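You operate a simulated robot arm through the tools that you are given. There is no shell and no other tool. Be economical: measure what you need, move in short steps, check, and stop when the job is done.

You are at the controls of a simulated two-armed robot. One attempt, no reset.

## Task
Open the orange drawer, take the white funnel and put it in the inside of the orange drawer, then shut the drawer. Then take the cap off the sea bottle and lay it down on the island top behind the tower. Then take the waste beaker and leave it on top of the vent bottle. Then fetch the white-cap bottle labelled "blue" from the island top behind the tower and stand it on top of the yellow carton there. Then fetch the vent filter disc and set it on the free end of the island. Then open the filters drawer, take the grey port cap and leave it in the trial section of the filters drawer and shut the drawer again. Then open the right bench door, take the tall white-cap bottle on the far corner of the island and put it away on the shelf of the right bench cupboard, then shut the door. Then open the tubes drawer, fetch the mix tube from the mix section of the tubes drawer and set it on the far corner of the island, then shut the drawer. Then open the bottles door, take the stained filter disc from the grey tray and put it on the store counter top, then shut the door. Do these in the order given. Set down upright: waste beaker, white-cap bottle, tall white-cap bottle.

The check looks at the end state, three seconds after you hand in, the way a careful person would. Anything else that was tipped, shoved, dropped, spilled or broken makes it a failure. Lids that push on must go on centred and level and be pressed home; caps that screw on are set level and turned clockwise until they are tight.

## Robot
Two 7-joint arms with two-finger grippers on one trunk, on a base that drives. Base frame: it is fixed to the floor where the robot stands at the start and does not move with it; the origin is under the middle of the robot, x ahead of it, y to its left, z up. Readings come in mm, rad, newtons and seconds.
The left shoulder is at the start at [70, 139, 1022], the right one opposite. With the tool pointing down near the work surface each hand reaches from about 100 to 660 mm from the robot's upright axis, wherever it stands, measured 20 degrees to its own side. Places, roughly: bottles door [-1900, 500, 400]; far corner of the island [-3900, 500, 800]; filters drawer [-2400, 700, 700]; free end of the island [-3300, 1100, 800]; grey port cap (3x3x4 cm) [-3900, 400, 900]; inside of the orange drawer [600, -100, 700]; mix tube [-3500, 1500, 500]; orange drawer [600, -100, 700]; right bench door [-100, 1400, 500]; sea bottle [-2000, -750, 1000]; shelf of the right bench cupboard [100, 1700, 500]; stained filter disc (5x5x3 cm) [-2000, 400, 400]; store counter top [900, 200, 800]; tall white-cap bottle [-4250, 750, 1000]; trial section of the filters drawer [-2300, 600, 700]; tubes drawer [-3300, 1400, 600]; vent bottle [-3000, -250, 1000]; vent filter disc [-3000, 0, 750]; waste beaker [-2500, -500, 1000]; white funnel (6x6x7 cm) [-2100, -3800, 900]; white-cap bottle [-3000, -250, 1000]; yellow carton [-2500, -250, 1000]. Payload 3.43 kg a hand.
Tool frame (each hand has its own): the origin (TCP) lies between the finger pads and is the grasp point; the fingertips stand 30 mm ahead of it; z points along the fingers, y is the line along which they close. Largest opening 104 mm; the body of the gripper starts 57 mm behind the TCP.
Orientation is that of the tool frame in the base frame, as a unit quaternion [w, x, y, z]. With the fingers straight down and closing along the base's y, the tool's x points along the base's -x, its y along +y and its z along -z.

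## Interface
- The arms move only by the tool send_rows. It takes "left_rows", "right_rows" or both (then of equal length, played together; a hand with none holds still); each is a list of rows, each an object of numbers (a shift or turn left out is 0, a gripper value left out holds the last): "tx", "ty", "tz": the shift along the tool's x, y, z in cm; "rx", "ry", "rz": the turn, a rotation vector about the tool's x, y, z in rad. In form: [{"tx": .., "ty": .., "tz": .., "rx": .., "ry": .., "rz": ..}, ...]. A call has 1 to 20 rows; each row shifts and turns the commanded pose from where the row before left it, along the tool's axes as they then stand. "left_hand" and "right_hand" are, for a hand that has rows, the closure in counts, from 0 (fully open) to 255 (shut), set as the call begins (left out, the last holds). Rows are played at 5 a second. More than 50 mm and 0.15 rad between two rows, or a gripper value outside its range, and nothing of the call is played. A pose out of reach is approached as far as the arm can. The call stops where the force on the tool passes 40 N (or 10 N more than at its start, if that is more) or the arm is blocked; 0.2 s more then pass. The fingers move at their own pace (about 45 mm/s each) and stop on an object; they squeeze with about 40 N. The grip force told is the motor's: it shows also when the fingers shut on nothing. Time passes only in rows, and 0.2 s behind the last, so rows that do not move let the fingers close. The reply holds the time, the measured pose of the TCP, the force on the tool along the base axes, the opening and the grip force, in the units named above and with some noise, with the torque about the TCP (base axes, N m) and any sound that the robot's microphone picked up.
- Cameras (640 x 400 px; columns grow to the right, rows downward): "scene" is now at [110, 51.8, 1247.9]; the picture's right is [0.76, -0.66, 0.00], its down [-0.50, -0.57, -0.65] and it looks along [0.43, 0.49, -0.76] (base axes); focal length 214 px, centre (320, 200). "left" rides on the left gripper at [67, -18, -90] in its tool frame; the picture's right is [0.25, 0.97, 0.00], its down [-0.73, 0.19, -0.66] and it looks along [-0.63, 0.17, 0.75] (tool axes); focal length 218 px, centre (320, 200). "right" rides on the right gripper at [67, 18, -90] in its tool frame; the picture's right is [-0.25, 0.97, 0.00], its down [-0.73, -0.19, -0.66] and it looks along [-0.64, -0.17, 0.75] (tool axes); focal length 218 px, centre (320, 200). There is no depth. A picture from a camera that has moved, and an enlarged one, comes with that camera's place and axes in the base frame and with its lens. The place of the scene camera against the robot may be out by one fixed shift of up to 25 mm in any direction.
- snapshot(camera): a new picture of that camera. No time passes.
- lift_body(by): slides the trunk up (or, below 0, down) by that many mm; the arms and the scene camera ride with it, the base frame stays. It gives what a move gives, with no picture.
- steer(legs): drives the robot by 1 to 6 legs, each [ahead, left, turn to the left] in mm, mm and rad, along the robot's own axes; the way and the turn of a leg run together, so that a leg with both is an arc; at most 1500 mm and 3.142 rad a leg. The arms and the cameras ride along, it lands a little off, and it stops where it bumps. It gives what a move gives.
- head_to(pan, tilt): turns the head with the scene camera to pan (to the left, within 1.501 rad either way) and tilt (down, from -0.506 to 1.204), counted from straight ahead of the robot. It gives what a move gives.
- close_up(camera, box): a new picture of the part [left, top, right, bottom] of that camera's present view, enlarged. No time passes.
- sign_off(): hands the job in; it is judged then, once.

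Work in short steps. Places have to be worked out from the pictures, the camera data and where the tool is seen: move nearer, look again, correct. Check each grasp and each placing, and mend what went wrong. You have 598 turns and 370 pictures in all, those below and enlarged ones among them. Open the grippers and draw the arms clear of the work before you hand the job in, unless the task says otherwise; then end with one line.

The tools are called after ">>>" by a JSON object that holds its "api" and its "payload". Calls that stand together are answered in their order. send_rows: Moves the arms, as the interface text tells. Its arguments: {"type":"object","properties":{"left_rows":{"type":"array"},"left_hand":{"type":"number"},"right_rows":{"type":"array"},"right_hand":{"type":"number"}},"required":[]} The other tools are called the same way: lift_body (by) slides the trunk up or down; steer (legs) drives the base; head_to (pan, tilt) turns the head that bears the scene camera; snapshot (camera) takes a picture; close_up (camera, box) takes an enlarged picture of a part of a camera's view; sign_off () hands the job in.

At the start:

```text
t: 0.0
left_tcp_pos: [365.8, 463.5, 1085.9]
left_tcp_rot: [0.002, 0.0, 1.0, 0.0]
left_ft_force: [0.1, 0.1, -0.1]
left_torque: [0.02, 0.02, -0.02]
left_opening: 103.8
left_grip_force: 0.1
right_tcp_pos: [370.1, 66.6, 1107.2]
right_tcp_rot: [0.0, 0.0, 1.0, 0.0]
right_ft_force: [0.7, -0.3, -0.8]
right_torque: [0.0, 0.01, -0.02]
right_opening: 104.1
right_grip_force: 0.0
trunk travel left (down, up): [-516.0, 424.0]
robot x, y, heading: [0.6, -4.2, 0.003]
head pan, tilt: [0.855, 0.86]
```

scene: 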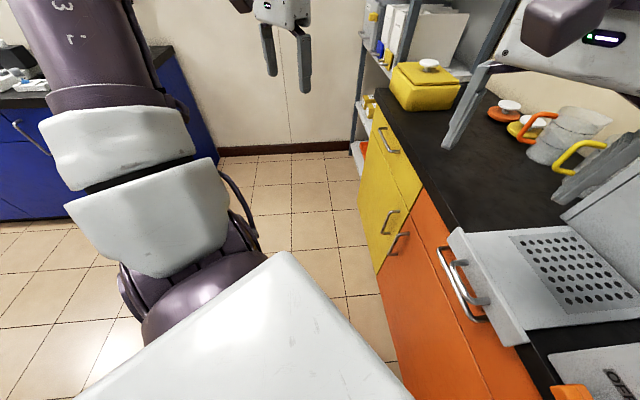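
right: 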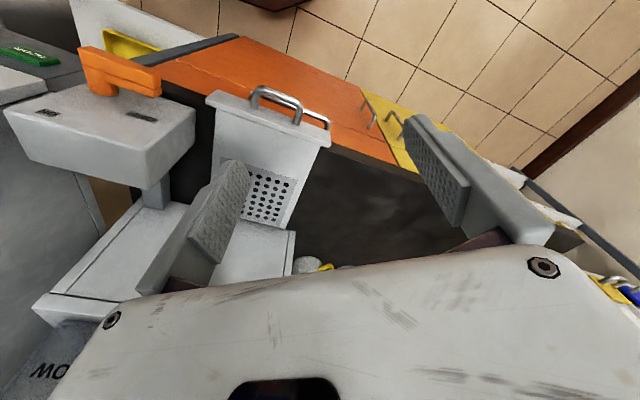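
left: 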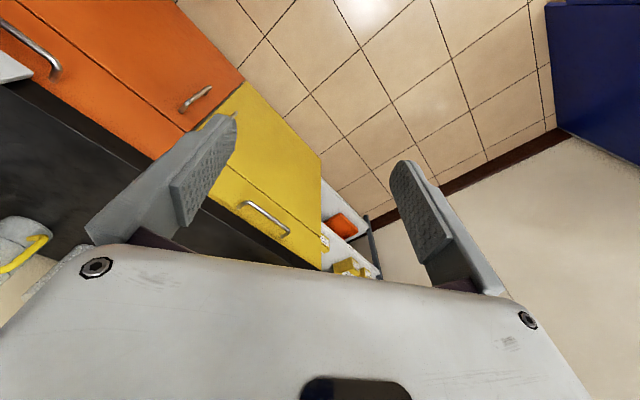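

I'll start with a survey: the head looks ahead toward the orange drawer, to find its handle.

>>> {"api": "head_to", "payload": {"pan": 0.0, "tilt": 0.7}}

>>> {"api": "snapshot", "payload": {"camera": "scene"}}

>>> {"api": "head_to", "payload": {"pan": 1.5, "tilt": 0.3}}

>>> {"api": "snapshot", "payload": {"camera": "scene"}}

>>> {"api": "head_to", "payload": {"pan": -1.5, "tilt": 0.3}}

>>> {"api": "snapshot", "payload": {"camera": "scene"}}

```text
t: 1.2
left_tcp_pos: [365.4, 464.1, 1085.9]
left_tcp_rot: [0.001, 0.0, 1.0, 0.0]
left_ft_force: [0.4, 0.1, 0.1]
left_torque: [0.01, 0.01, -0.02]
left_opening: 104.1
left_grip_force: 0.1
right_tcp_pos: [370.1, 68.2, 1107.3]
right_tcp_rot: [0.001, 0.0, 1.0, 0.0]
right_ft_force: [0.0, 0.3, 0.8]
right_torque: [-0.02, 0.02, 0.03]
right_opening: 104.3
right_grip_force: 0.0
trunk travel left (down, up): [-516.0, 424.0]
robot x, y, heading: [0.7, 1.5, -0.0]
head pan, tilt: [0.0, 0.7]
```

```text
366 pictures are left
camera scene: at [144.0, -6.8, 1261.0], right [0.0, -1.0, 0.0], down [-0.64, 0.0, -0.76], along [0.76, 0.0, -0.64], focal length 214 px, centre (320, 200)
```

scene: 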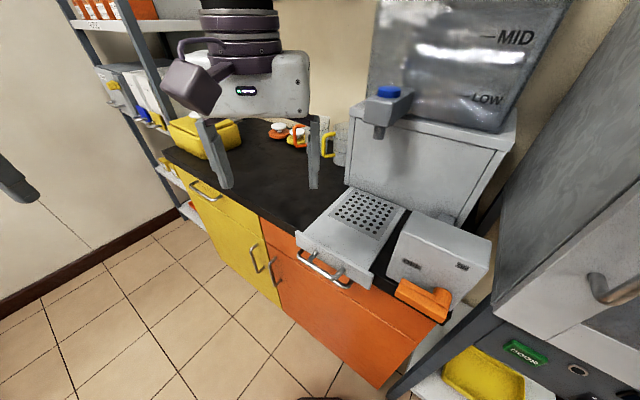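

```text
t: 2.8
left_tcp_pos: [364.2, 463.7, 1084.5]
left_tcp_rot: [0.002, 0.0, 1.0, 0.001]
left_ft_force: [0.7, -0.1, 0.0]
left_torque: [0.04, 0.01, 0.0]
left_opening: 103.9
left_grip_force: 0.2
right_tcp_pos: [370.5, 66.1, 1107.1]
right_tcp_rot: [0.001, 0.0, 1.0, 0.0]
right_ft_force: [0.4, 0.9, 0.5]
right_torque: [0.01, -0.04, 0.01]
right_opening: 104.1
right_grip_force: 0.0
trunk travel left (down, up): [-516.0, 424.0]
robot x, y, heading: [-1.5, -2.5, -0.003]
head pan, tilt: [1.499, 0.3]
```

```text
365 pictures are left
camera scene: at [65.9, 86.3, 1297.1], right [1.0, -0.07, 0.0], down [-0.02, -0.3, -0.96], along [0.07, 0.95, -0.3], focal length 214 px, centre (320, 200)
```

scene: 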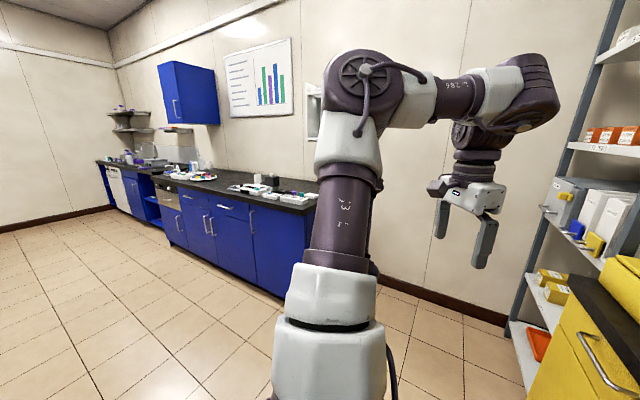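

```text
t: 5.4
left_tcp_pos: [364.7, 464.2, 1086.1]
left_tcp_rot: [0.002, 0.0, 1.0, 0.0]
left_ft_force: [-0.6, 0.2, -0.1]
left_torque: [-0.02, -0.03, 0.01]
left_opening: 103.8
left_grip_force: 0.0
right_tcp_pos: [371.1, 66.8, 1106.8]
right_tcp_rot: [0.001, 0.0, 1.0, 0.001]
right_ft_force: [0.1, -0.8, 0.5]
right_torque: [0.01, 0.01, -0.02]
right_opening: 103.9
right_grip_force: 0.0
trunk travel left (down, up): [-516.0, 424.0]
robot x, y, heading: [1.4, 5.0, 0.002]
head pan, tilt: [-1.499, 0.3]
```

```text
364 pictures are left
camera scene: at [65.8, -100.0, 1297.2], right [-1.0, -0.07, 0.0], down [-0.02, 0.29, -0.96], along [0.07, -0.95, -0.3], focal length 214 px, centre (320, 200)
```

scene: 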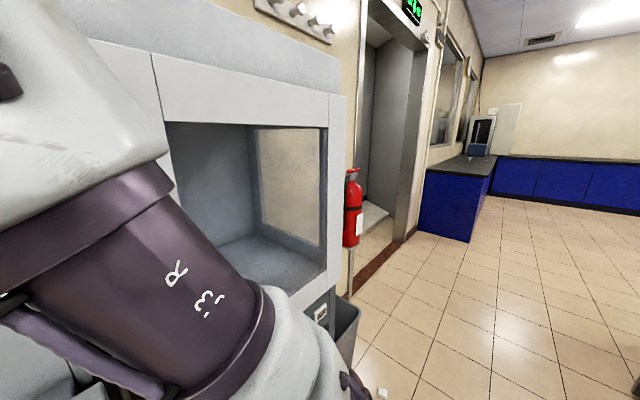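

Look more closely at the orange front and its handles before touching anything.

>>> {"api": "head_to", "payload": {"pan": -0.1, "tilt": 0.95}}

>>> {"api": "close_up", "payload": {"camera": "scene", "box": [160, 60, 480, 260]}}

```text
t: 6.9
left_tcp_pos: [364.6, 463.7, 1085.9]
left_tcp_rot: [0.002, -0.001, 1.0, 0.0]
left_ft_force: [0.2, 0.2, -0.5]
left_torque: [0.0, -0.03, 0.0]
left_opening: 103.9
left_grip_force: 0.0
right_tcp_pos: [370.3, 67.3, 1107.9]
right_tcp_rot: [0.0, 0.0, 1.0, -0.001]
right_ft_force: [0.3, 0.6, -0.6]
right_torque: [0.06, 0.01, 0.04]
right_opening: 103.9
right_grip_force: 0.1
trunk travel left (down, up): [-516.0, 424.0]
robot x, y, heading: [-4.8, 1.8, -0.001]
head pan, tilt: [-0.099, 0.949]
```

```text
2.00 times, centred on (320, 160) of scene
camera zoom: at [131.5, -14.1, 1241.3], right [-0.1, -0.99, 0.0], down [-0.81, 0.08, -0.58], along [0.58, -0.06, -0.81], focal length 429 px, centre (320, 280)
```

zoom: 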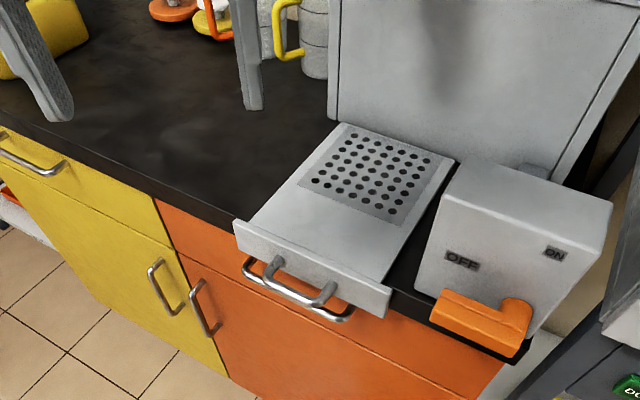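

The tray's front edge triangulates to about x=450, z=910, and it overhangs the orange handle. I'll back off and lower the trunk to see the handle from a lower viewpoint.

>>> {"api": "steer", "payload": {"legs": [[-350, 0, 0]]}}

>>> {"api": "lift_body", "payload": {"by": -300}}

>>> {"api": "head_to", "payload": {"pan": -0.1, "tilt": 0.3}}

>>> {"api": "snapshot", "payload": {"camera": "scene"}}

```text
t: 9.2
left_tcp_pos: [11.0, 464.7, 1086.4]
left_tcp_rot: [0.001, -0.001, 1.0, 0.001]
left_ft_force: [-0.3, 0.4, -0.1]
left_torque: [-0.01, 0.0, -0.03]
left_opening: 104.0
left_grip_force: 0.1
right_tcp_pos: [18.2, 66.8, 1107.3]
right_tcp_rot: [0.0, -0.001, 1.0, 0.0]
right_ft_force: [-0.6, -0.2, -0.2]
right_torque: [-0.06, 0.01, 0.01]
right_opening: 103.9
right_grip_force: 0.0
trunk travel left (down, up): [-516.0, 424.0]
robot x, y, heading: [-353.0, -0.1, 0.002]
head pan, tilt: [-0.099, 0.949]
```

```text
t: 12.2
left_tcp_pos: [10.2, 464.1, 785.4]
left_tcp_rot: [0.002, -0.001, 1.0, 0.0]
left_ft_force: [0.6, 0.8, -0.4]
left_torque: [-0.02, 0.01, 0.0]
left_opening: 103.8
left_grip_force: 0.0
right_tcp_pos: [16.9, 67.8, 807.5]
right_tcp_rot: [0.0, -0.001, 1.0, 0.0]
right_ft_force: [-0.8, 0.2, -0.2]
right_torque: [-0.04, -0.01, -0.02]
right_opening: 104.1
right_grip_force: 0.1
trunk travel left (down, up): [-216.0, 724.0]
robot x, y, heading: [-355.0, -0.1, -0.002]
head pan, tilt: [-0.099, 0.949]
```

```text
t: 13.2
left_tcp_pos: [10.3, 464.9, 786.3]
left_tcp_rot: [0.001, -0.001, 1.0, 0.0]
left_ft_force: [-0.4, -0.2, 0.1]
left_torque: [-0.01, -0.01, 0.02]
left_opening: 104.2
left_grip_force: 0.1
right_tcp_pos: [18.3, 67.3, 807.4]
right_tcp_rot: [0.0, -0.001, 1.0, -0.001]
right_ft_force: [0.2, 0.2, 0.1]
right_torque: [0.0, 0.03, 0.02]
right_opening: 104.0
right_grip_force: 0.1
trunk travel left (down, up): [-216.0, 724.0]
robot x, y, heading: [-355.1, 1.1, 0.003]
head pan, tilt: [-0.099, 0.3]
```

```text
362 pictures are left
camera scene: at [-201.0, -16.2, 997.1], right [-0.1, -1.0, 0.0], down [-0.3, 0.03, -0.95], along [0.95, -0.09, -0.3], focal length 214 px, centre (320, 200)
```

scene: 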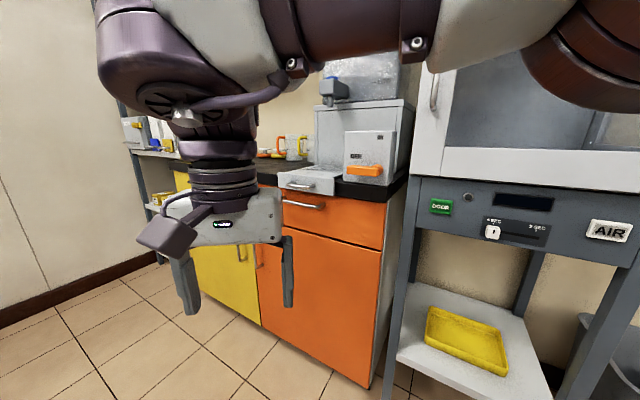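

The handle is visible below the tray. I'll enlarge it for measuring.

>>> {"api": "close_up", "payload": {"camera": "scene", "box": [240, 150, 400, 250]}}

```text
4.00 times, centred on (320, 200) of scene
camera zoom: at [-201.0, -16.2, 997.1], right [-0.1, -1.0, 0.0], down [-0.3, 0.03, -0.95], along [0.95, -0.09, -0.3], focal length 858 px, centre (320, 200)
```

zoom: 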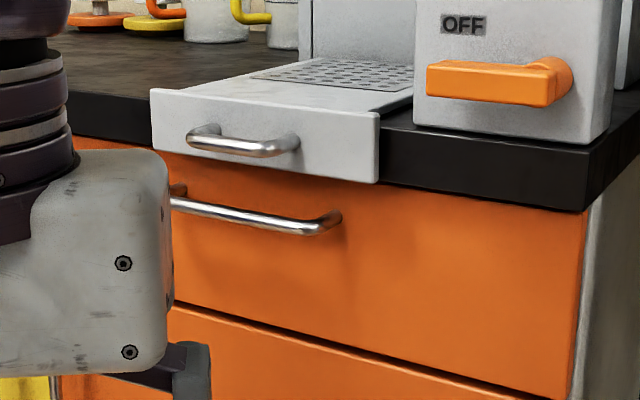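

The counter is turned: its front runs along (0.55,0.83) and faces (-0.83,0.55). I put the handle's centre near (442,-15,788) and will square up to the drawer.

>>> {"api": "steer", "payload": {"legs": [[0, 0, -0.585], [73, 578, 0]]}}

>>> {"api": "head_to", "payload": {"pan": -0.25, "tilt": 0.35}}

>>> {"api": "snapshot", "payload": {"camera": "scene"}}

```text
t: 18.1
left_tcp_pos: [582.3, 610.6, 785.3]
left_tcp_rot: [0.001, 0.292, 0.957, 0.0]
left_ft_force: [-0.7, -0.6, 0.0]
left_torque: [-0.04, 0.04, 0.02]
left_opening: 104.1
left_grip_force: 0.0
right_tcp_pos: [364.8, 278.7, 806.4]
right_tcp_rot: [0.0, 0.292, 0.956, 0.0]
right_ft_force: [0.7, -0.5, 0.1]
right_torque: [0.02, 0.05, 0.02]
right_opening: 103.9
right_grip_force: 0.1
trunk travel left (down, up): [-216.0, 724.0]
robot x, y, heading: [22.0, 425.5, -0.589]
head pan, tilt: [-0.099, 0.3]
```

```text
t: 18.8
left_tcp_pos: [581.7, 610.3, 784.9]
left_tcp_rot: [0.001, 0.291, 0.957, 0.0]
left_ft_force: [-0.1, -0.3, -0.3]
left_torque: [0.0, -0.02, -0.01]
left_opening: 104.0
left_grip_force: 0.0
right_tcp_pos: [365.3, 278.0, 806.7]
right_tcp_rot: [0.0, 0.292, 0.957, -0.001]
right_ft_force: [0.1, 0.4, -0.1]
right_torque: [0.05, -0.01, -0.01]
right_opening: 104.2
right_grip_force: 0.0
trunk travel left (down, up): [-216.0, 724.0]
robot x, y, heading: [23.2, 428.9, -0.595]
head pan, tilt: [-0.25, 0.351]
```

```text
360 pictures are left
camera scene: at [132.8, 324.6, 992.5], right [-0.74, -0.67, 0.0], down [-0.23, 0.26, -0.94], along [0.63, -0.7, -0.34], focal length 214 px, centre (320, 200)
```

scene: 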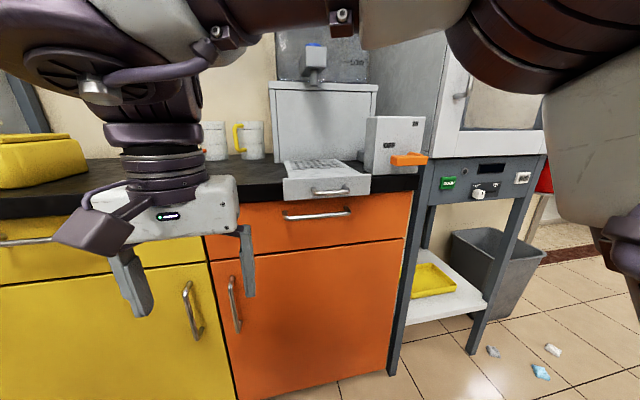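

The robot is squared up. I'll turn the right hand to point ahead with fingers closing vertically, shifting it to the right in front of the handle.

>>> {"api": "send_rows", "payload": {"right_rows": [{"ry": -0.1428, "ty": -1.8}, {"ry": -0.1428, "ty": -1.8}, {"ry": -0.1428, "ty": -1.8}, {"ry": -0.1428, "ty": -1.8}, {"ry": -0.1428, "ty": -1.8}, {"ry": -0.1428, "ty": -1.8}, {"ry": -0.1428, "ty": -1.8}, {"ry": -0.1428, "ty": -1.8}, {"ry": -0.1428, "ty": -1.8}, {"ry": -0.1428, "ty": -1.8}, {"ry": -0.1428, "ty": -1.8}]}}

>>> {"api": "send_rows", "payload": {"right_rows": [{"rz": 0.1428}, {"rz": 0.1428}, {"rz": 0.1428}, {"rz": 0.1428}, {"rz": 0.1428}, {"rz": 0.1428}, {"rz": 0.1428}, {"rz": 0.1428}, {"rz": 0.1428}, {"rz": 0.1428}, {"rz": 0.1428}], "right_hand": 110}}

>>> {"api": "snapshot", "payload": {"camera": "right"}}

>>> {"api": "snapshot", "payload": {"camera": "scene"}}

```text
t: 21.2
left_tcp_pos: [583.1, 609.7, 786.0]
left_tcp_rot: [0.001, 0.291, 0.957, 0.0]
left_ft_force: [-1.0, -0.2, -0.4]
left_torque: [0.03, 0.0, -0.01]
left_opening: 104.0
left_grip_force: 0.1
right_tcp_pos: [356.2, 123.2, 879.1]
right_tcp_rot: [0.676, 0.205, 0.677, -0.205]
right_ft_force: [0.7, -0.4, 0.4]
right_torque: [0.02, -0.02, 0.02]
right_opening: 103.9
right_grip_force: 0.0
right hand out of reach, approached as far as the arm can: row 8, 9, 10, 11
trunk travel left (down, up): [-216.0, 724.0]
robot x, y, heading: [18.6, 428.6, -0.591]
head pan, tilt: [-0.25, 0.351]
```

```text
t: 23.6
left_tcp_pos: [581.3, 610.6, 786.8]
left_tcp_rot: [0.002, 0.291, 0.957, -0.001]
left_ft_force: [0.1, 0.4, 0.5]
left_torque: [-0.03, 0.0, 0.0]
left_opening: 104.0
left_grip_force: 0.1
right_tcp_pos: [354.4, 121.5, 879.6]
right_tcp_rot: [0.623, 0.625, 0.332, 0.333]
right_ft_force: [-0.8, -0.4, 0.2]
right_torque: [0.0, 0.01, -0.01]
right_opening: 59.2
right_grip_force: 0.1
trunk travel left (down, up): [-216.0, 724.0]
robot x, y, heading: [17.8, 432.7, -0.59]
head pan, tilt: [-0.25, 0.351]
```

```text
359 pictures are left
camera right: at [317.6, 228.8, 897.0], right [-0.14, -0.21, 0.97], down [-0.95, -0.24, -0.19], along [0.27, -0.95, -0.17], focal length 218 px, centre (320, 200)
```

right: 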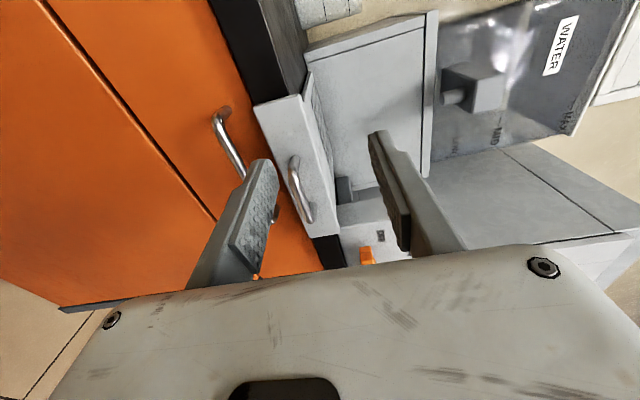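

```text
358 pictures are left
camera scene: at [132.8, 324.5, 992.4], right [-0.75, -0.67, 0.0], down [-0.23, 0.26, -0.94], along [0.63, -0.7, -0.34], focal length 214 px, centre (320, 200)
```

scene: 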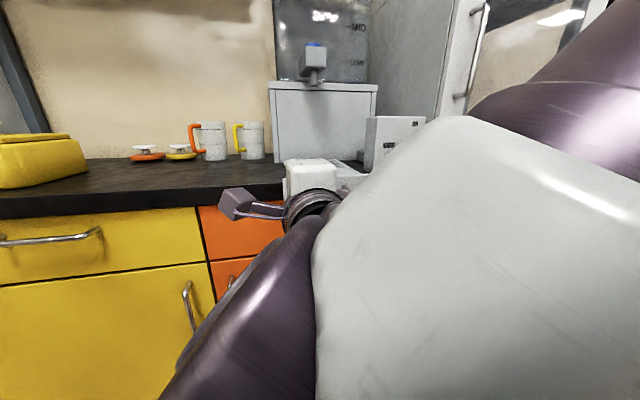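

The hand is oriented but sits high at z 879. The handle is roughly 100 mm lower, 130 mm ahead and 58 mm to the right, so I'll go down and sideways first.

>>> {"api": "send_rows", "payload": {"right_rows": [{"ty": -2.5, "tx": -1.45}, {"ty": -2.5, "tx": -1.45}, {"ty": -2.5, "tx": -1.45}, {"ty": -2.4, "tx": -1.45}]}}

>>> {"api": "snapshot", "payload": {"camera": "right"}}

```text
t: 24.6
left_tcp_pos: [582.0, 609.4, 784.9]
left_tcp_rot: [0.001, 0.291, 0.957, -0.001]
left_ft_force: [0.7, -0.1, -0.6]
left_torque: [-0.02, -0.01, 0.0]
left_opening: 104.1
left_grip_force: 0.2
right_tcp_pos: [388.0, 70.8, 809.9]
right_tcp_rot: [0.623, 0.626, 0.332, 0.332]
right_ft_force: [-0.9, 0.5, -0.2]
right_torque: [-0.01, 0.03, 0.0]
right_opening: 59.2
right_grip_force: 0.0
right hand out of reach, approached as far as the arm can: row 1, 2, 3, 4
trunk travel left (down, up): [-216.0, 724.0]
robot x, y, heading: [19.7, 430.2, -0.592]
head pan, tilt: [-0.25, 0.351]
```

```text
357 pictures are left
camera right: at [350.7, 177.9, 828.6], right [-0.14, -0.21, 0.97], down [-0.95, -0.24, -0.19], along [0.27, -0.95, -0.17], focal length 218 px, centre (320, 200)
```

right: 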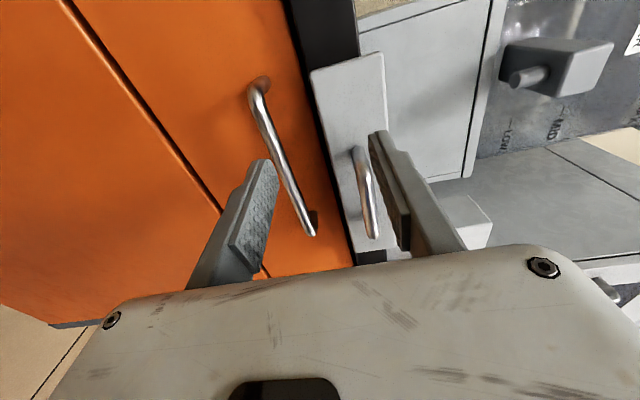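

Two views put the bar at z≈775 with its centre near (442,-5). I'll lower the trunk 36 mm, shift the hand right 30 mm, then look again.

>>> {"api": "lift_body", "payload": {"by": -36}}

>>> {"api": "send_rows", "payload": {"right_rows": [{"tx": -1.5}, {"tx": -1.5, "tz": 2.0}, {"tz": 1.5}]}}

>>> {"api": "snapshot", "payload": {"camera": "right"}}

```text
t: 25.4
left_tcp_pos: [581.2, 610.6, 749.8]
left_tcp_rot: [0.001, 0.291, 0.957, 0.0]
left_ft_force: [-0.6, -0.3, 0.8]
left_torque: [0.02, -0.05, 0.01]
left_opening: 103.9
left_grip_force: 0.1
right_tcp_pos: [386.9, 71.1, 775.4]
right_tcp_rot: [0.623, 0.624, 0.333, 0.333]
right_ft_force: [-1.1, -0.1, 1.3]
right_torque: [0.0, -0.01, -0.01]
right_opening: 59.2
right_grip_force: 0.1
trunk travel left (down, up): [-180.0, 760.0]
robot x, y, heading: [18.4, 430.4, -0.594]
head pan, tilt: [-0.25, 0.351]
```

```text
t: 26.2
left_tcp_pos: [582.1, 610.6, 749.8]
left_tcp_rot: [0.001, 0.292, 0.956, 0.0]
left_ft_force: [-0.4, 0.0, 0.4]
left_torque: [0.0, -0.03, -0.01]
left_opening: 103.7
left_grip_force: 0.1
right_tcp_pos: [404.4, 28.6, 773.5]
right_tcp_rot: [0.624, 0.624, 0.333, 0.332]
right_ft_force: [-0.5, 0.6, 0.6]
right_torque: [0.03, 0.03, 0.0]
right_opening: 59.3
right_grip_force: 0.1
right hand out of reach, approached as far as the arm can: row 1
trunk travel left (down, up): [-180.0, 760.0]
robot x, y, heading: [18.1, 431.3, -0.594]
head pan, tilt: [-0.25, 0.351]
```

```text
356 pictures are left
camera right: at [366.5, 135.9, 791.8], right [-0.14, -0.21, 0.97], down [-0.95, -0.24, -0.19], along [0.27, -0.95, -0.17], focal length 218 px, centre (320, 200)
```

right: 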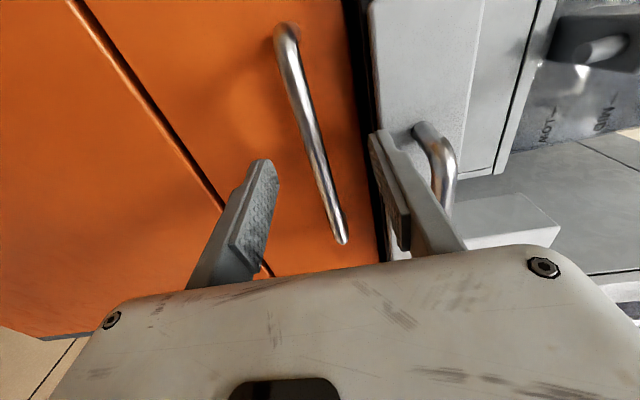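

The bar lies between the fingers at the right height. I'll advance 45 mm and check.

>>> {"api": "send_rows", "payload": {"right_rows": [{"tz": 1.5}, {"tz": 1.5}, {"tz": 1.5}]}}

>>> {"api": "snapshot", "payload": {"camera": "right"}}

```text
t: 26.6
left_tcp_pos: [578.9, 611.7, 750.8]
left_tcp_rot: [0.004, 0.292, 0.956, -0.002]
left_ft_force: [0.7, 0.1, -0.8]
left_torque: [0.02, -0.01, 0.01]
left_opening: 104.0
left_grip_force: 0.0
right_tcp_pos: [409.0, 24.9, 778.9]
right_tcp_rot: [0.626, 0.62, 0.335, 0.333]
right_ft_force: [-29.3, 16.8, -1.8]
right_torque: [-0.63, -1.04, -0.4]
right_opening: 52.0
right_grip_force: 0.0
trunk travel left (down, up): [-180.0, 760.0]
robot x, y, heading: [18.9, 430.0, -0.593]
head pan, tilt: [-0.25, 0.351]
stopped in row 2 (right hand): the force on the tool passed its limit at 48 N (the readings are from after the stop); the commanded pose is now the measured one
```

```text
355 pictures are left
camera right: at [371.2, 132.5, 795.6], right [-0.14, -0.2, 0.97], down [-0.95, -0.24, -0.19], along [0.28, -0.95, -0.16], focal length 218 px, centre (320, 200)
```

right: 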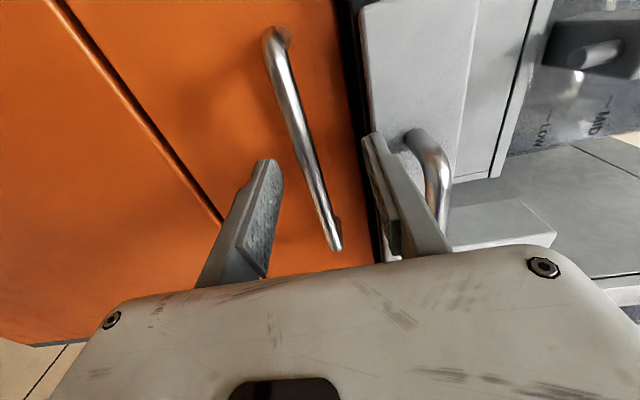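

The upper finger touched the tray front, whose bottom is only about 40 mm above the bar. I'll back off, narrow the fingers, and pitch the hand up so it goes under the tray.

>>> {"api": "send_rows", "payload": {"right_rows": [{"tz": -1.5}, {"tz": -1.5, "ty": -1.0}, {"rx": -0.12}, {"rx": -0.12}, {"rx": -0.12}, {}], "right_hand": 188}}

>>> {"api": "snapshot", "payload": {"camera": "right"}}

```text
t: 28.2
left_tcp_pos: [582.0, 610.1, 750.3]
left_tcp_rot: [0.001, 0.293, 0.956, 0.0]
left_ft_force: [-0.3, 0.9, -1.2]
left_torque: [0.02, 0.01, 0.0]
left_opening: 103.9
left_grip_force: 0.0
right_tcp_pos: [379.7, 54.4, 804.1]
right_tcp_rot: [0.661, 0.59, 0.287, 0.365]
right_ft_force: [0.5, -0.5, 0.0]
right_torque: [-0.01, 0.0, -0.01]
right_opening: 27.4
right_grip_force: 0.0
right hand out of reach, approached as far as the arm can: row 3, 4, 5
trunk travel left (down, up): [-180.0, 760.0]
robot x, y, heading: [19.3, 429.0, -0.595]
head pan, tilt: [-0.25, 0.351]
stopped in row 6 (right hand): the arm was blocked; the commanded pose is now the measured one
```

```text
354 pictures are left
camera right: at [342.9, 163.2, 813.3], right [-0.28, -0.17, 0.94], down [-0.92, -0.23, -0.32], along [0.27, -0.96, -0.09], focal length 218 px, centre (320, 200)
```

right: 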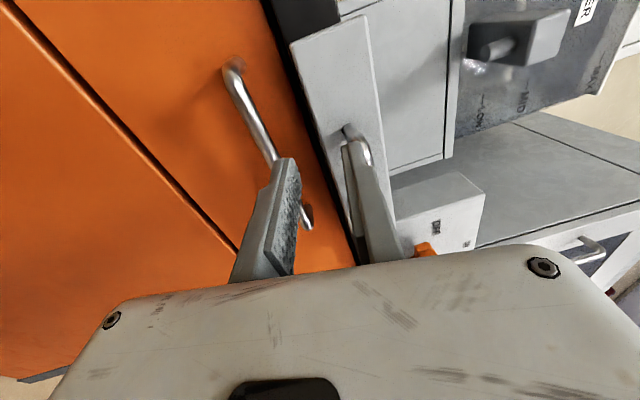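

The arm is folded too tightly here, so I'll back the base 160 mm and extend the arm instead.

>>> {"api": "steer", "payload": {"legs": [[-160, 0, 0]]}}

>>> {"api": "send_rows", "payload": {"right_rows": [{"tz": 4.0, "ty": -2.0}, {"tz": 4.0, "ty": -2.0}, {"tz": 4.0, "ty": -1.5}]}}

>>> {"api": "snapshot", "payload": {"camera": "right"}}

```text
t: 29.6
left_tcp_pos: [448.4, 699.6, 750.0]
left_tcp_rot: [0.002, 0.293, 0.956, -0.001]
left_ft_force: [-0.1, 0.6, 0.3]
left_torque: [0.0, 0.04, -0.01]
left_opening: 103.9
left_grip_force: 0.0
right_tcp_pos: [246.3, 143.9, 805.5]
right_tcp_rot: [0.661, 0.59, 0.288, 0.364]
right_ft_force: [0.6, 0.8, 0.3]
right_torque: [0.01, 0.03, 0.02]
right_opening: 27.4
right_grip_force: 0.2
trunk travel left (down, up): [-180.0, 760.0]
robot x, y, heading: [-111.3, 516.2, -0.597]
head pan, tilt: [-0.25, 0.351]
```

```text
t: 30.4
left_tcp_pos: [449.0, 696.9, 749.2]
left_tcp_rot: [0.001, 0.293, 0.956, 0.0]
left_ft_force: [0.1, -0.8, -0.1]
left_torque: [0.02, 0.0, -0.03]
left_opening: 104.1
left_grip_force: 0.2
right_tcp_pos: [350.8, 72.0, 764.8]
right_tcp_rot: [0.66, 0.591, 0.287, 0.364]
right_ft_force: [0.3, -0.4, -0.3]
right_torque: [0.03, 0.01, 0.01]
right_opening: 27.3
right_grip_force: 0.0
trunk travel left (down, up): [-180.0, 760.0]
robot x, y, heading: [-114.7, 519.7, -0.596]
head pan, tilt: [-0.25, 0.351]
```

```text
353 pictures are left
camera right: at [313.2, 181.4, 773.5], right [-0.28, -0.17, 0.94], down [-0.92, -0.23, -0.32], along [0.27, -0.96, -0.09], focal length 218 px, centre (320, 200)
```

right: 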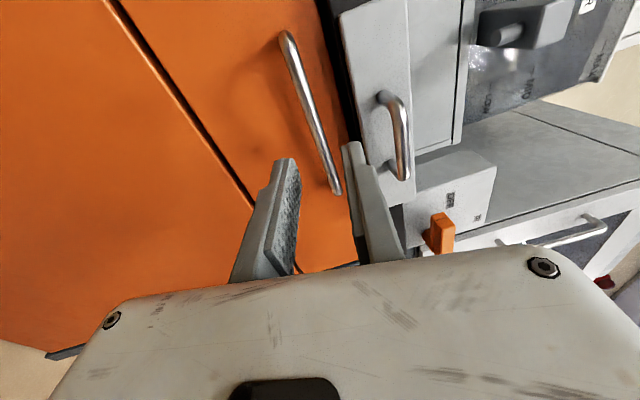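

Reach is good now. I'll pitch up a further 0.2 rad and advance horizontally to about 40 mm before the bar.

>>> {"api": "send_rows", "payload": {"right_rows": [{"rx": -0.1}, {"rx": -0.1}, {"tz": 2.63, "ty": -0.93, "tx": -0.4}, {"tz": 2.63, "ty": -0.93, "tx": -0.4}, {"tz": 2.63, "ty": -0.93, "tx": -0.4}]}}

>>> {"api": "snapshot", "payload": {"camera": "right"}}

```text
t: 31.6
left_tcp_pos: [449.3, 698.0, 749.3]
left_tcp_rot: [0.001, 0.292, 0.956, 0.0]
left_ft_force: [-0.8, 0.3, -0.6]
left_torque: [0.01, 0.01, -0.01]
left_opening: 104.0
left_grip_force: 0.0
right_tcp_pos: [418.2, 13.5, 763.6]
right_tcp_rot: [0.689, 0.558, 0.269, 0.377]
right_ft_force: [-0.1, 0.2, 0.5]
right_torque: [0.01, 0.0, -0.01]
right_opening: 27.2
right_grip_force: 0.0
right hand out of reach, approached as far as the arm can: row 1, 2
trunk travel left (down, up): [-180.0, 760.0]
robot x, y, heading: [-112.6, 521.9, -0.595]
head pan, tilt: [-0.25, 0.351]
```

```text
352 pictures are left
camera right: at [379.8, 122.6, 761.5], right [-0.36, -0.12, 0.93], down [-0.89, -0.25, -0.37], along [0.27, -0.96, -0.02], focal length 218 px, centre (320, 200)
```

right: 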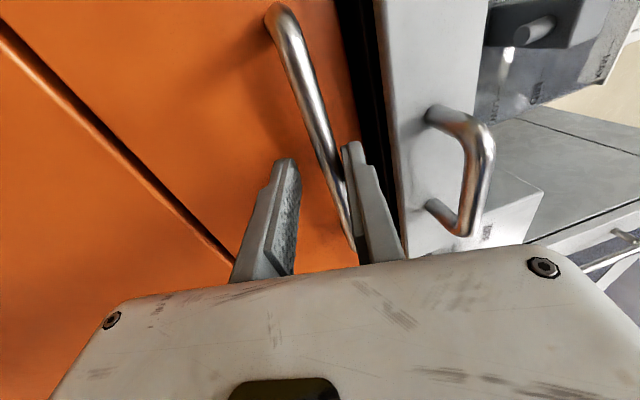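

The bar is now on the tool axis about 35–40 mm ahead, and the upper finger clears the tray. I'll advance 28 mm along the tool.

>>> {"api": "send_rows", "payload": {"right_rows": [{"tz": 1.0}, {"tz": 1.0}, {"tz": 0.8}]}}

>>> {"api": "snapshot", "payload": {"camera": "right"}}

```text
t: 32.4
left_tcp_pos: [446.5, 698.4, 750.2]
left_tcp_rot: [0.003, 0.294, 0.956, 0.0]
left_ft_force: [0.6, -0.2, -0.3]
left_torque: [0.02, -0.02, -0.01]
left_opening: 104.1
left_grip_force: 0.1
right_tcp_pos: [433.3, 2.5, 767.5]
right_tcp_rot: [0.687, 0.559, 0.273, 0.376]
right_ft_force: [-19.5, 12.4, 2.8]
right_torque: [0.24, 0.4, -0.24]
right_opening: 25.8
right_grip_force: 0.1
trunk travel left (down, up): [-180.0, 760.0]
robot x, y, heading: [-113.2, 519.5, -0.597]
head pan, tilt: [-0.25, 0.351]
stopped in row 3 (right hand): the force on the tool passed its limit at 54 N (the readings are from after the stop); the commanded pose is now the measured one
```

```text
351 pictures are left
camera right: at [395.8, 111.5, 766.8], right [-0.35, -0.12, 0.93], down [-0.9, -0.25, -0.37], along [0.28, -0.96, -0.02], focal length 218 px, centre (320, 200)
```

right: 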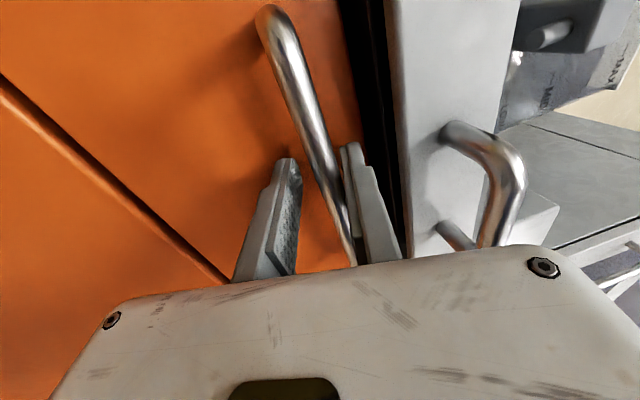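

Tips may be touching the drawer face, with the bar between the fingers. I'll close and check the opening.

>>> {"api": "send_rows", "payload": {"right_rows": [{}, {}, {}, {}], "right_hand": 255}}

>>> {"api": "snapshot", "payload": {"camera": "right"}}

```text
t: 33.4
left_tcp_pos: [446.6, 700.0, 751.5]
left_tcp_rot: [0.003, 0.294, 0.956, -0.002]
left_ft_force: [0.7, -0.7, 0.1]
left_torque: [-0.01, 0.0, -0.02]
left_opening: 103.8
left_grip_force: 0.0
right_tcp_pos: [433.0, 3.4, 773.2]
right_tcp_rot: [0.691, 0.554, 0.271, 0.378]
right_ft_force: [1.1, -3.6, 37.1]
right_torque: [-0.64, 0.78, -0.15]
right_opening: 12.6
right_grip_force: 45.0
trunk travel left (down, up): [-180.0, 760.0]
robot x, y, heading: [-116.8, 520.2, -0.602]
head pan, tilt: [-0.25, 0.351]
```

```text
350 pictures are left
camera right: at [396.1, 111.4, 772.4], right [-0.36, -0.11, 0.93], down [-0.89, -0.25, -0.38], along [0.27, -0.96, -0.01], focal length 218 px, centre (320, 200)
```

right: 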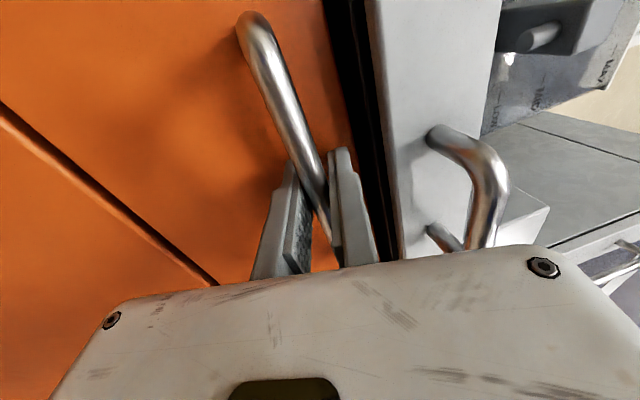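

The handle is gripped (12.6 mm, with load). I'll pull back 100 mm with the arm to confirm the drawer slides.

>>> {"api": "send_rows", "payload": {"right_rows": [{"ty": 0.5}, {"tz": -1.94, "ty": 0.48}, {"tz": -1.94, "ty": 0.48}, {"tz": -1.94, "ty": 0.48}, {"tz": -1.94, "ty": 0.48}, {"tz": -1.94, "ty": 0.48}]}}

>>> {"api": "snapshot", "payload": {"camera": "right"}}

```text
t: 34.8
left_tcp_pos: [449.0, 699.4, 749.4]
left_tcp_rot: [0.001, 0.293, 0.956, -0.002]
left_ft_force: [0.1, -0.5, -0.1]
left_torque: [0.0, -0.01, -0.01]
left_opening: 103.8
left_grip_force: 0.1
right_tcp_pos: [352.4, 61.0, 774.3]
right_tcp_rot: [0.686, 0.558, 0.274, 0.378]
right_ft_force: [-0.1, -1.9, 17.0]
right_torque: [-0.81, 0.78, 0.95]
right_opening: 12.3
right_grip_force: 45.2
trunk travel left (down, up): [-180.0, 760.0]
robot x, y, heading: [-114.5, 521.9, -0.599]
head pan, tilt: [-0.25, 0.351]
```

```text
349 pictures are left
camera right: at [314.7, 169.6, 773.7], right [-0.35, -0.12, 0.93], down [-0.9, -0.25, -0.37], along [0.28, -0.96, -0.02], focal length 218 px, centre (320, 200)
```

right: 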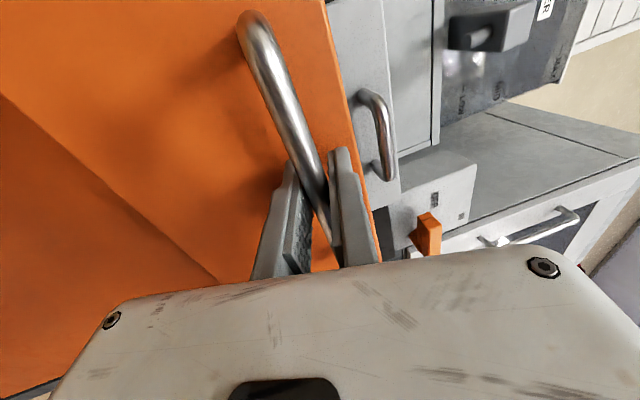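

The drawer slides. I'll pull the rest with the base.

>>> {"api": "steer", "payload": {"legs": [[-100, 0, 0]]}}

>>> {"api": "steer", "payload": {"legs": [[-100, 0, 0]]}}

>>> {"api": "head_to", "payload": {"pan": -0.1, "tilt": 0.5}}

>>> {"api": "snapshot", "payload": {"camera": "scene"}}

```text
t: 35.9
left_tcp_pos: [368.2, 756.5, 750.4]
left_tcp_rot: [0.001, 0.294, 0.956, -0.002]
left_ft_force: [-0.3, 0.2, 1.2]
left_torque: [0.01, -0.02, 0.02]
left_opening: 104.1
left_grip_force: 0.1
right_tcp_pos: [272.3, 119.2, 772.9]
right_tcp_rot: [0.686, 0.558, 0.275, 0.378]
right_ft_force: [11.5, 18.1, 17.9]
right_torque: [-0.77, 0.73, 0.11]
right_opening: 12.1
right_grip_force: 44.6
trunk travel left (down, up): [-180.0, 760.0]
robot x, y, heading: [-189.4, 575.1, -0.598]
head pan, tilt: [-0.25, 0.351]
```

```text
t: 37.1
left_tcp_pos: [285.9, 813.0, 748.7]
left_tcp_rot: [0.002, 0.293, 0.956, -0.003]
left_ft_force: [-0.4, 1.1, 0.6]
left_torque: [-0.03, 0.01, -0.03]
left_opening: 104.0
left_grip_force: 0.1
right_tcp_pos: [192.0, 176.9, 773.3]
right_tcp_rot: [0.685, 0.558, 0.277, 0.378]
right_ft_force: [18.3, 27.1, 12.0]
right_torque: [-0.78, 0.67, -0.09]
right_opening: 12.2
right_grip_force: 45.3
trunk travel left (down, up): [-180.0, 760.0]
robot x, y, heading: [-274.6, 634.6, -0.594]
head pan, tilt: [-0.25, 0.351]
```

```text
t: 37.8
left_tcp_pos: [284.7, 812.0, 748.4]
left_tcp_rot: [0.001, 0.293, 0.956, -0.003]
left_ft_force: [-0.7, -0.5, -0.2]
left_torque: [0.02, -0.02, -0.01]
left_opening: 103.8
left_grip_force: 0.1
right_tcp_pos: [192.6, 177.1, 773.5]
right_tcp_rot: [0.684, 0.558, 0.276, 0.38]
right_ft_force: [9.6, 10.9, 8.6]
right_torque: [-0.86, 0.68, 0.32]
right_opening: 12.3
right_grip_force: 45.0
trunk travel left (down, up): [-180.0, 760.0]
robot x, y, heading: [-274.1, 632.6, -0.597]
head pan, tilt: [-0.099, 0.499]
```

```text
348 pictures are left
camera scene: at [-156.6, 539.5, 943.0], right [-0.64, -0.77, 0.0], down [-0.37, 0.3, -0.88], along [0.67, -0.56, -0.48], focal length 214 px, centre (320, 200)
```

scene: 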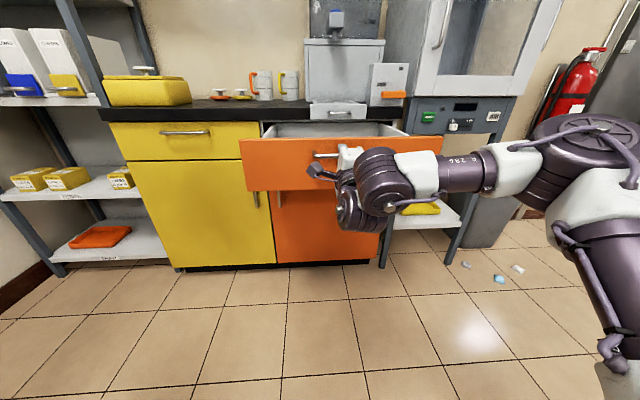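

The drawer is open about 295 mm, along heading -0.627. I'll release the handle and back the hand away.

>>> {"api": "send_rows", "payload": {"right_rows": [{}, {}, {"tz": -2}, {"tz": -3}, {"tz": -3}, {"tz": -3}], "right_hand": 150}}

>>> {"api": "steer", "payload": {"legs": [[-250, 0, 0]]}}

>>> {"api": "lift_body", "payload": {"by": 336}}

>>> {"api": "head_to", "payload": {"pan": 0.0, "tilt": 0.5}}

>>> {"api": "snapshot", "payload": {"camera": "scene"}}

```text
t: 39.2
left_tcp_pos: [284.6, 807.7, 750.5]
left_tcp_rot: [0.001, 0.293, 0.956, 0.0]
left_ft_force: [0.6, 0.2, -0.3]
left_torque: [-0.03, 0.03, -0.03]
left_opening: 103.9
left_grip_force: 0.1
right_tcp_pos: [101.6, 236.2, 747.8]
right_tcp_rot: [0.684, 0.559, 0.275, 0.379]
right_ft_force: [-0.8, -0.1, -0.4]
right_torque: [0.02, 0.02, -0.01]
right_opening: 42.7
right_grip_force: 0.1
trunk travel left (down, up): [-180.0, 760.0]
robot x, y, heading: [-280.2, 632.7, -0.594]
head pan, tilt: [-0.099, 0.499]
```

```text
t: 41.0
left_tcp_pos: [75.4, 951.8, 747.8]
left_tcp_rot: [0.001, 0.294, 0.956, 0.0]
left_ft_force: [-0.2, -0.1, 0.7]
left_torque: [0.01, -0.01, 0.02]
left_opening: 103.9
left_grip_force: 0.1
right_tcp_pos: [-107.3, 379.1, 747.1]
right_tcp_rot: [0.684, 0.559, 0.275, 0.38]
right_ft_force: [-0.1, -0.3, -0.1]
right_torque: [-0.01, 0.02, -0.02]
right_opening: 42.7
right_grip_force: 0.1
trunk travel left (down, up): [-180.0, 760.0]
robot x, y, heading: [-487.1, 773.4, -0.594]
head pan, tilt: [-0.099, 0.499]
```

```text
t: 44.3
left_tcp_pos: [75.0, 952.2, 1085.1]
left_tcp_rot: [0.001, 0.293, 0.956, 0.001]
left_ft_force: [-0.2, 0.6, 0.1]
left_torque: [0.03, 0.03, -0.03]
left_opening: 103.8
left_grip_force: 0.0
right_tcp_pos: [-106.9, 378.7, 1083.0]
right_tcp_rot: [0.684, 0.559, 0.275, 0.38]
right_ft_force: [-0.4, 0.1, -0.7]
right_torque: [0.01, -0.01, -0.01]
right_opening: 42.8
right_grip_force: 0.1
trunk travel left (down, up): [-516.0, 424.0]
robot x, y, heading: [-490.2, 772.3, -0.597]
head pan, tilt: [-0.099, 0.499]
```

```text
t: 45.0
left_tcp_pos: [75.8, 951.8, 1083.8]
left_tcp_rot: [0.001, 0.292, 0.956, -0.001]
left_ft_force: [0.6, 0.7, 0.1]
left_torque: [0.0, 0.04, -0.02]
left_opening: 103.7
left_grip_force: 0.0
right_tcp_pos: [-107.1, 379.7, 1083.0]
right_tcp_rot: [0.683, 0.56, 0.276, 0.379]
right_ft_force: [0.6, 0.2, -0.4]
right_torque: [0.01, -0.04, -0.01]
right_opening: 42.9
right_grip_force: 0.1
trunk travel left (down, up): [-516.0, 424.0]
robot x, y, heading: [-485.1, 771.0, -0.597]
head pan, tilt: [0.0, 0.499]
```

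```text
347 pictures are left
camera scene: at [-360.9, 686.3, 1278.7], right [-0.56, -0.83, 0.0], down [-0.4, 0.27, -0.88], along [0.73, -0.49, -0.48], focal length 214 px, centre (320, 200)
```

scene: 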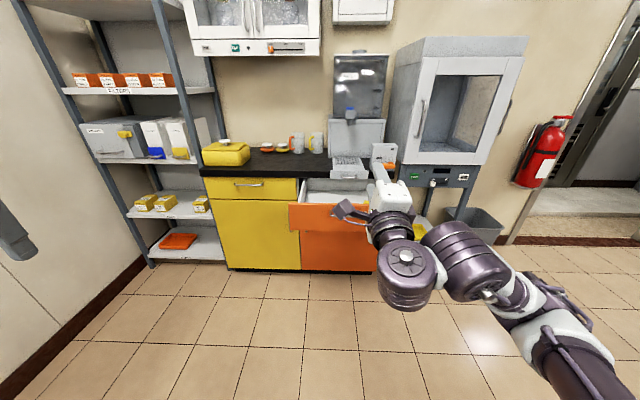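

Now turn toward the funnel's direction (heading ≈ -1.91) and look along the way.

>>> {"api": "steer", "payload": {"legs": [[0, 0, -1.31]]}}

>>> {"api": "head_to", "payload": {"pan": 0.0, "tilt": 0.25}}

>>> {"api": "snapshot", "payload": {"camera": "scene"}}

>>> {"api": "head_to", "payload": {"pan": -1.2, "tilt": 0.25}}

>>> {"api": "snapshot", "payload": {"camera": "scene"}}

```text
t: 48.7
left_tcp_pos: [-177.5, 270.2, 1086.0]
left_tcp_rot: [0.0, 0.82, 0.573, -0.001]
left_ft_force: [0.5, 0.1, -0.1]
left_torque: [0.0, -0.02, -0.05]
left_opening: 103.9
left_grip_force: 0.0
right_tcp_pos: [-777.6, 309.1, 1083.6]
right_tcp_rot: [0.773, 0.61, -0.127, -0.121]
right_ft_force: [0.4, -0.1, -0.2]
right_torque: [0.0, -0.01, -0.03]
right_opening: 43.0
right_grip_force: 0.0
trunk travel left (down, up): [-516.0, 424.0]
robot x, y, heading: [-483.3, 772.1, -1.919]
head pan, tilt: [0.0, 0.499]
```

```text
t: 49.4
left_tcp_pos: [-176.6, 271.2, 1085.9]
left_tcp_rot: [0.0, 0.82, 0.573, -0.001]
left_ft_force: [0.1, 0.4, 0.3]
left_torque: [0.01, -0.02, 0.01]
left_opening: 104.0
left_grip_force: 0.0
right_tcp_pos: [-777.8, 307.7, 1083.4]
right_tcp_rot: [0.772, 0.61, -0.127, -0.122]
right_ft_force: [0.0, -0.3, -0.8]
right_torque: [-0.01, 0.02, 0.01]
right_opening: 42.8
right_grip_force: 0.2
trunk travel left (down, up): [-516.0, 424.0]
robot x, y, heading: [-490.0, 774.8, -1.917]
head pan, tilt: [0.0, 0.25]
```

```text
346 pictures are left
camera scene: at [-527.3, 630.5, 1301.8], right [-0.94, 0.34, 0.0], down [0.09, 0.23, -0.97], along [-0.33, -0.91, -0.25], focal length 214 px, centre (320, 200)
```

scene: 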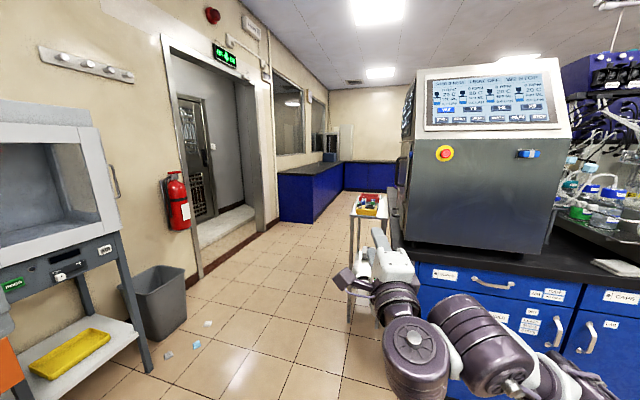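

```text
t: 50.8
left_tcp_pos: [-177.8, 270.8, 1086.0]
left_tcp_rot: [0.0, 0.82, 0.573, 0.0]
left_ft_force: [1.1, 0.2, -0.3]
left_torque: [-0.02, 0.01, -0.02]
left_opening: 104.0
left_grip_force: 0.1
right_tcp_pos: [-776.3, 308.8, 1084.0]
right_tcp_rot: [0.772, 0.611, -0.127, -0.122]
right_ft_force: [1.0, 0.8, 0.0]
right_torque: [0.04, 0.0, 0.0]
right_opening: 42.8
right_grip_force: 0.1
trunk travel left (down, up): [-516.0, 424.0]
robot x, y, heading: [-484.6, 770.7, -1.922]
head pan, tilt: [-1.201, 0.25]
```

```text
345 pictures are left
camera scene: at [-588.5, 716.4, 1301.9], right [-0.02, 1.0, 0.0], down [0.25, 0.01, -0.97], along [-0.97, -0.02, -0.25], focal length 214 px, centre (320, 200)
```

scene: 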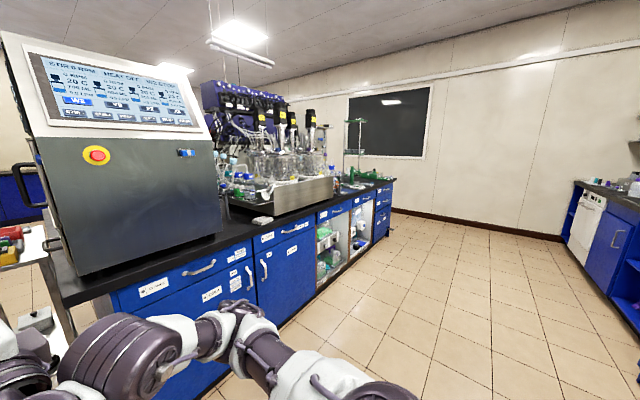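

The corridor between the cart and the wall is about 1 m wide and leads to the far bench with the funnel. I'll raise the trunk, align with the corridor and shift left into it.

>>> {"api": "lift_body", "payload": {"by": 150}}

>>> {"api": "steer", "payload": {"legs": [[0, 0, -0.277], [400, 700, 0]]}}

>>> {"api": "head_to", "payload": {"pan": 0.0, "tilt": 0.45}}

>>> {"api": "snapshot", "payload": {"camera": "scene"}}

```text
t: 52.6
left_tcp_pos: [-177.0, 269.5, 1234.5]
left_tcp_rot: [0.0, 0.82, 0.573, 0.0]
left_ft_force: [0.2, 0.1, -0.3]
left_torque: [0.02, 0.02, -0.02]
left_opening: 104.2
left_grip_force: 0.0
right_tcp_pos: [-777.6, 309.0, 1232.8]
right_tcp_rot: [0.773, 0.61, -0.126, -0.122]
right_ft_force: [0.4, -0.1, 0.2]
right_torque: [0.02, 0.0, -0.02]
right_opening: 42.8
right_grip_force: 0.1
trunk travel left (down, up): [-666.0, 274.0]
robot x, y, heading: [-490.4, 770.5, -1.922]
head pan, tilt: [-1.201, 0.25]
```

```text
t: 57.8
left_tcp_pos: [-10.9, -533.1, 1235.0]
left_tcp_rot: [0.001, 0.894, 0.447, 0.0]
left_ft_force: [-0.6, -1.1, -0.5]
left_torque: [0.01, -0.01, 0.03]
left_opening: 104.3
left_grip_force: 0.1
right_tcp_pos: [-574.9, -324.2, 1232.3]
right_tcp_rot: [0.747, 0.585, -0.215, -0.232]
right_ft_force: [-0.2, -0.3, -0.1]
right_torque: [0.02, 0.01, -0.01]
right_opening: 42.6
right_grip_force: 0.1
trunk travel left (down, up): [-666.0, 274.0]
robot x, y, heading: [-166.3, 36.4, -2.214]
head pan, tilt: [-1.201, 0.25]
```

```text
t: 59.2
left_tcp_pos: [-12.2, -533.5, 1235.5]
left_tcp_rot: [0.0, 0.894, 0.448, -0.001]
left_ft_force: [-0.5, 0.1, -0.3]
left_torque: [0.02, -0.02, 0.04]
left_opening: 104.0
left_grip_force: 0.0
right_tcp_pos: [-575.4, -324.1, 1233.0]
right_tcp_rot: [0.746, 0.585, -0.214, -0.233]
right_ft_force: [0.9, -0.3, 0.6]
right_torque: [0.02, 0.02, 0.02]
right_opening: 42.5
right_grip_force: 0.0
trunk travel left (down, up): [-666.0, 274.0]
robot x, y, heading: [-165.5, 38.0, -2.208]
head pan, tilt: [0.0, 0.45]
```

```text
344 pictures are left
camera scene: at [-240.2, -83.3, 1433.2], right [-0.8, 0.6, 0.0], down [0.26, 0.35, -0.9], along [-0.54, -0.72, -0.44], focal length 214 px, centre (320, 200)
```

scene: 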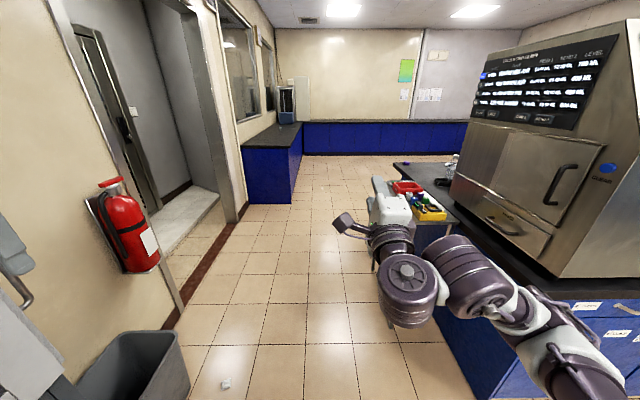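

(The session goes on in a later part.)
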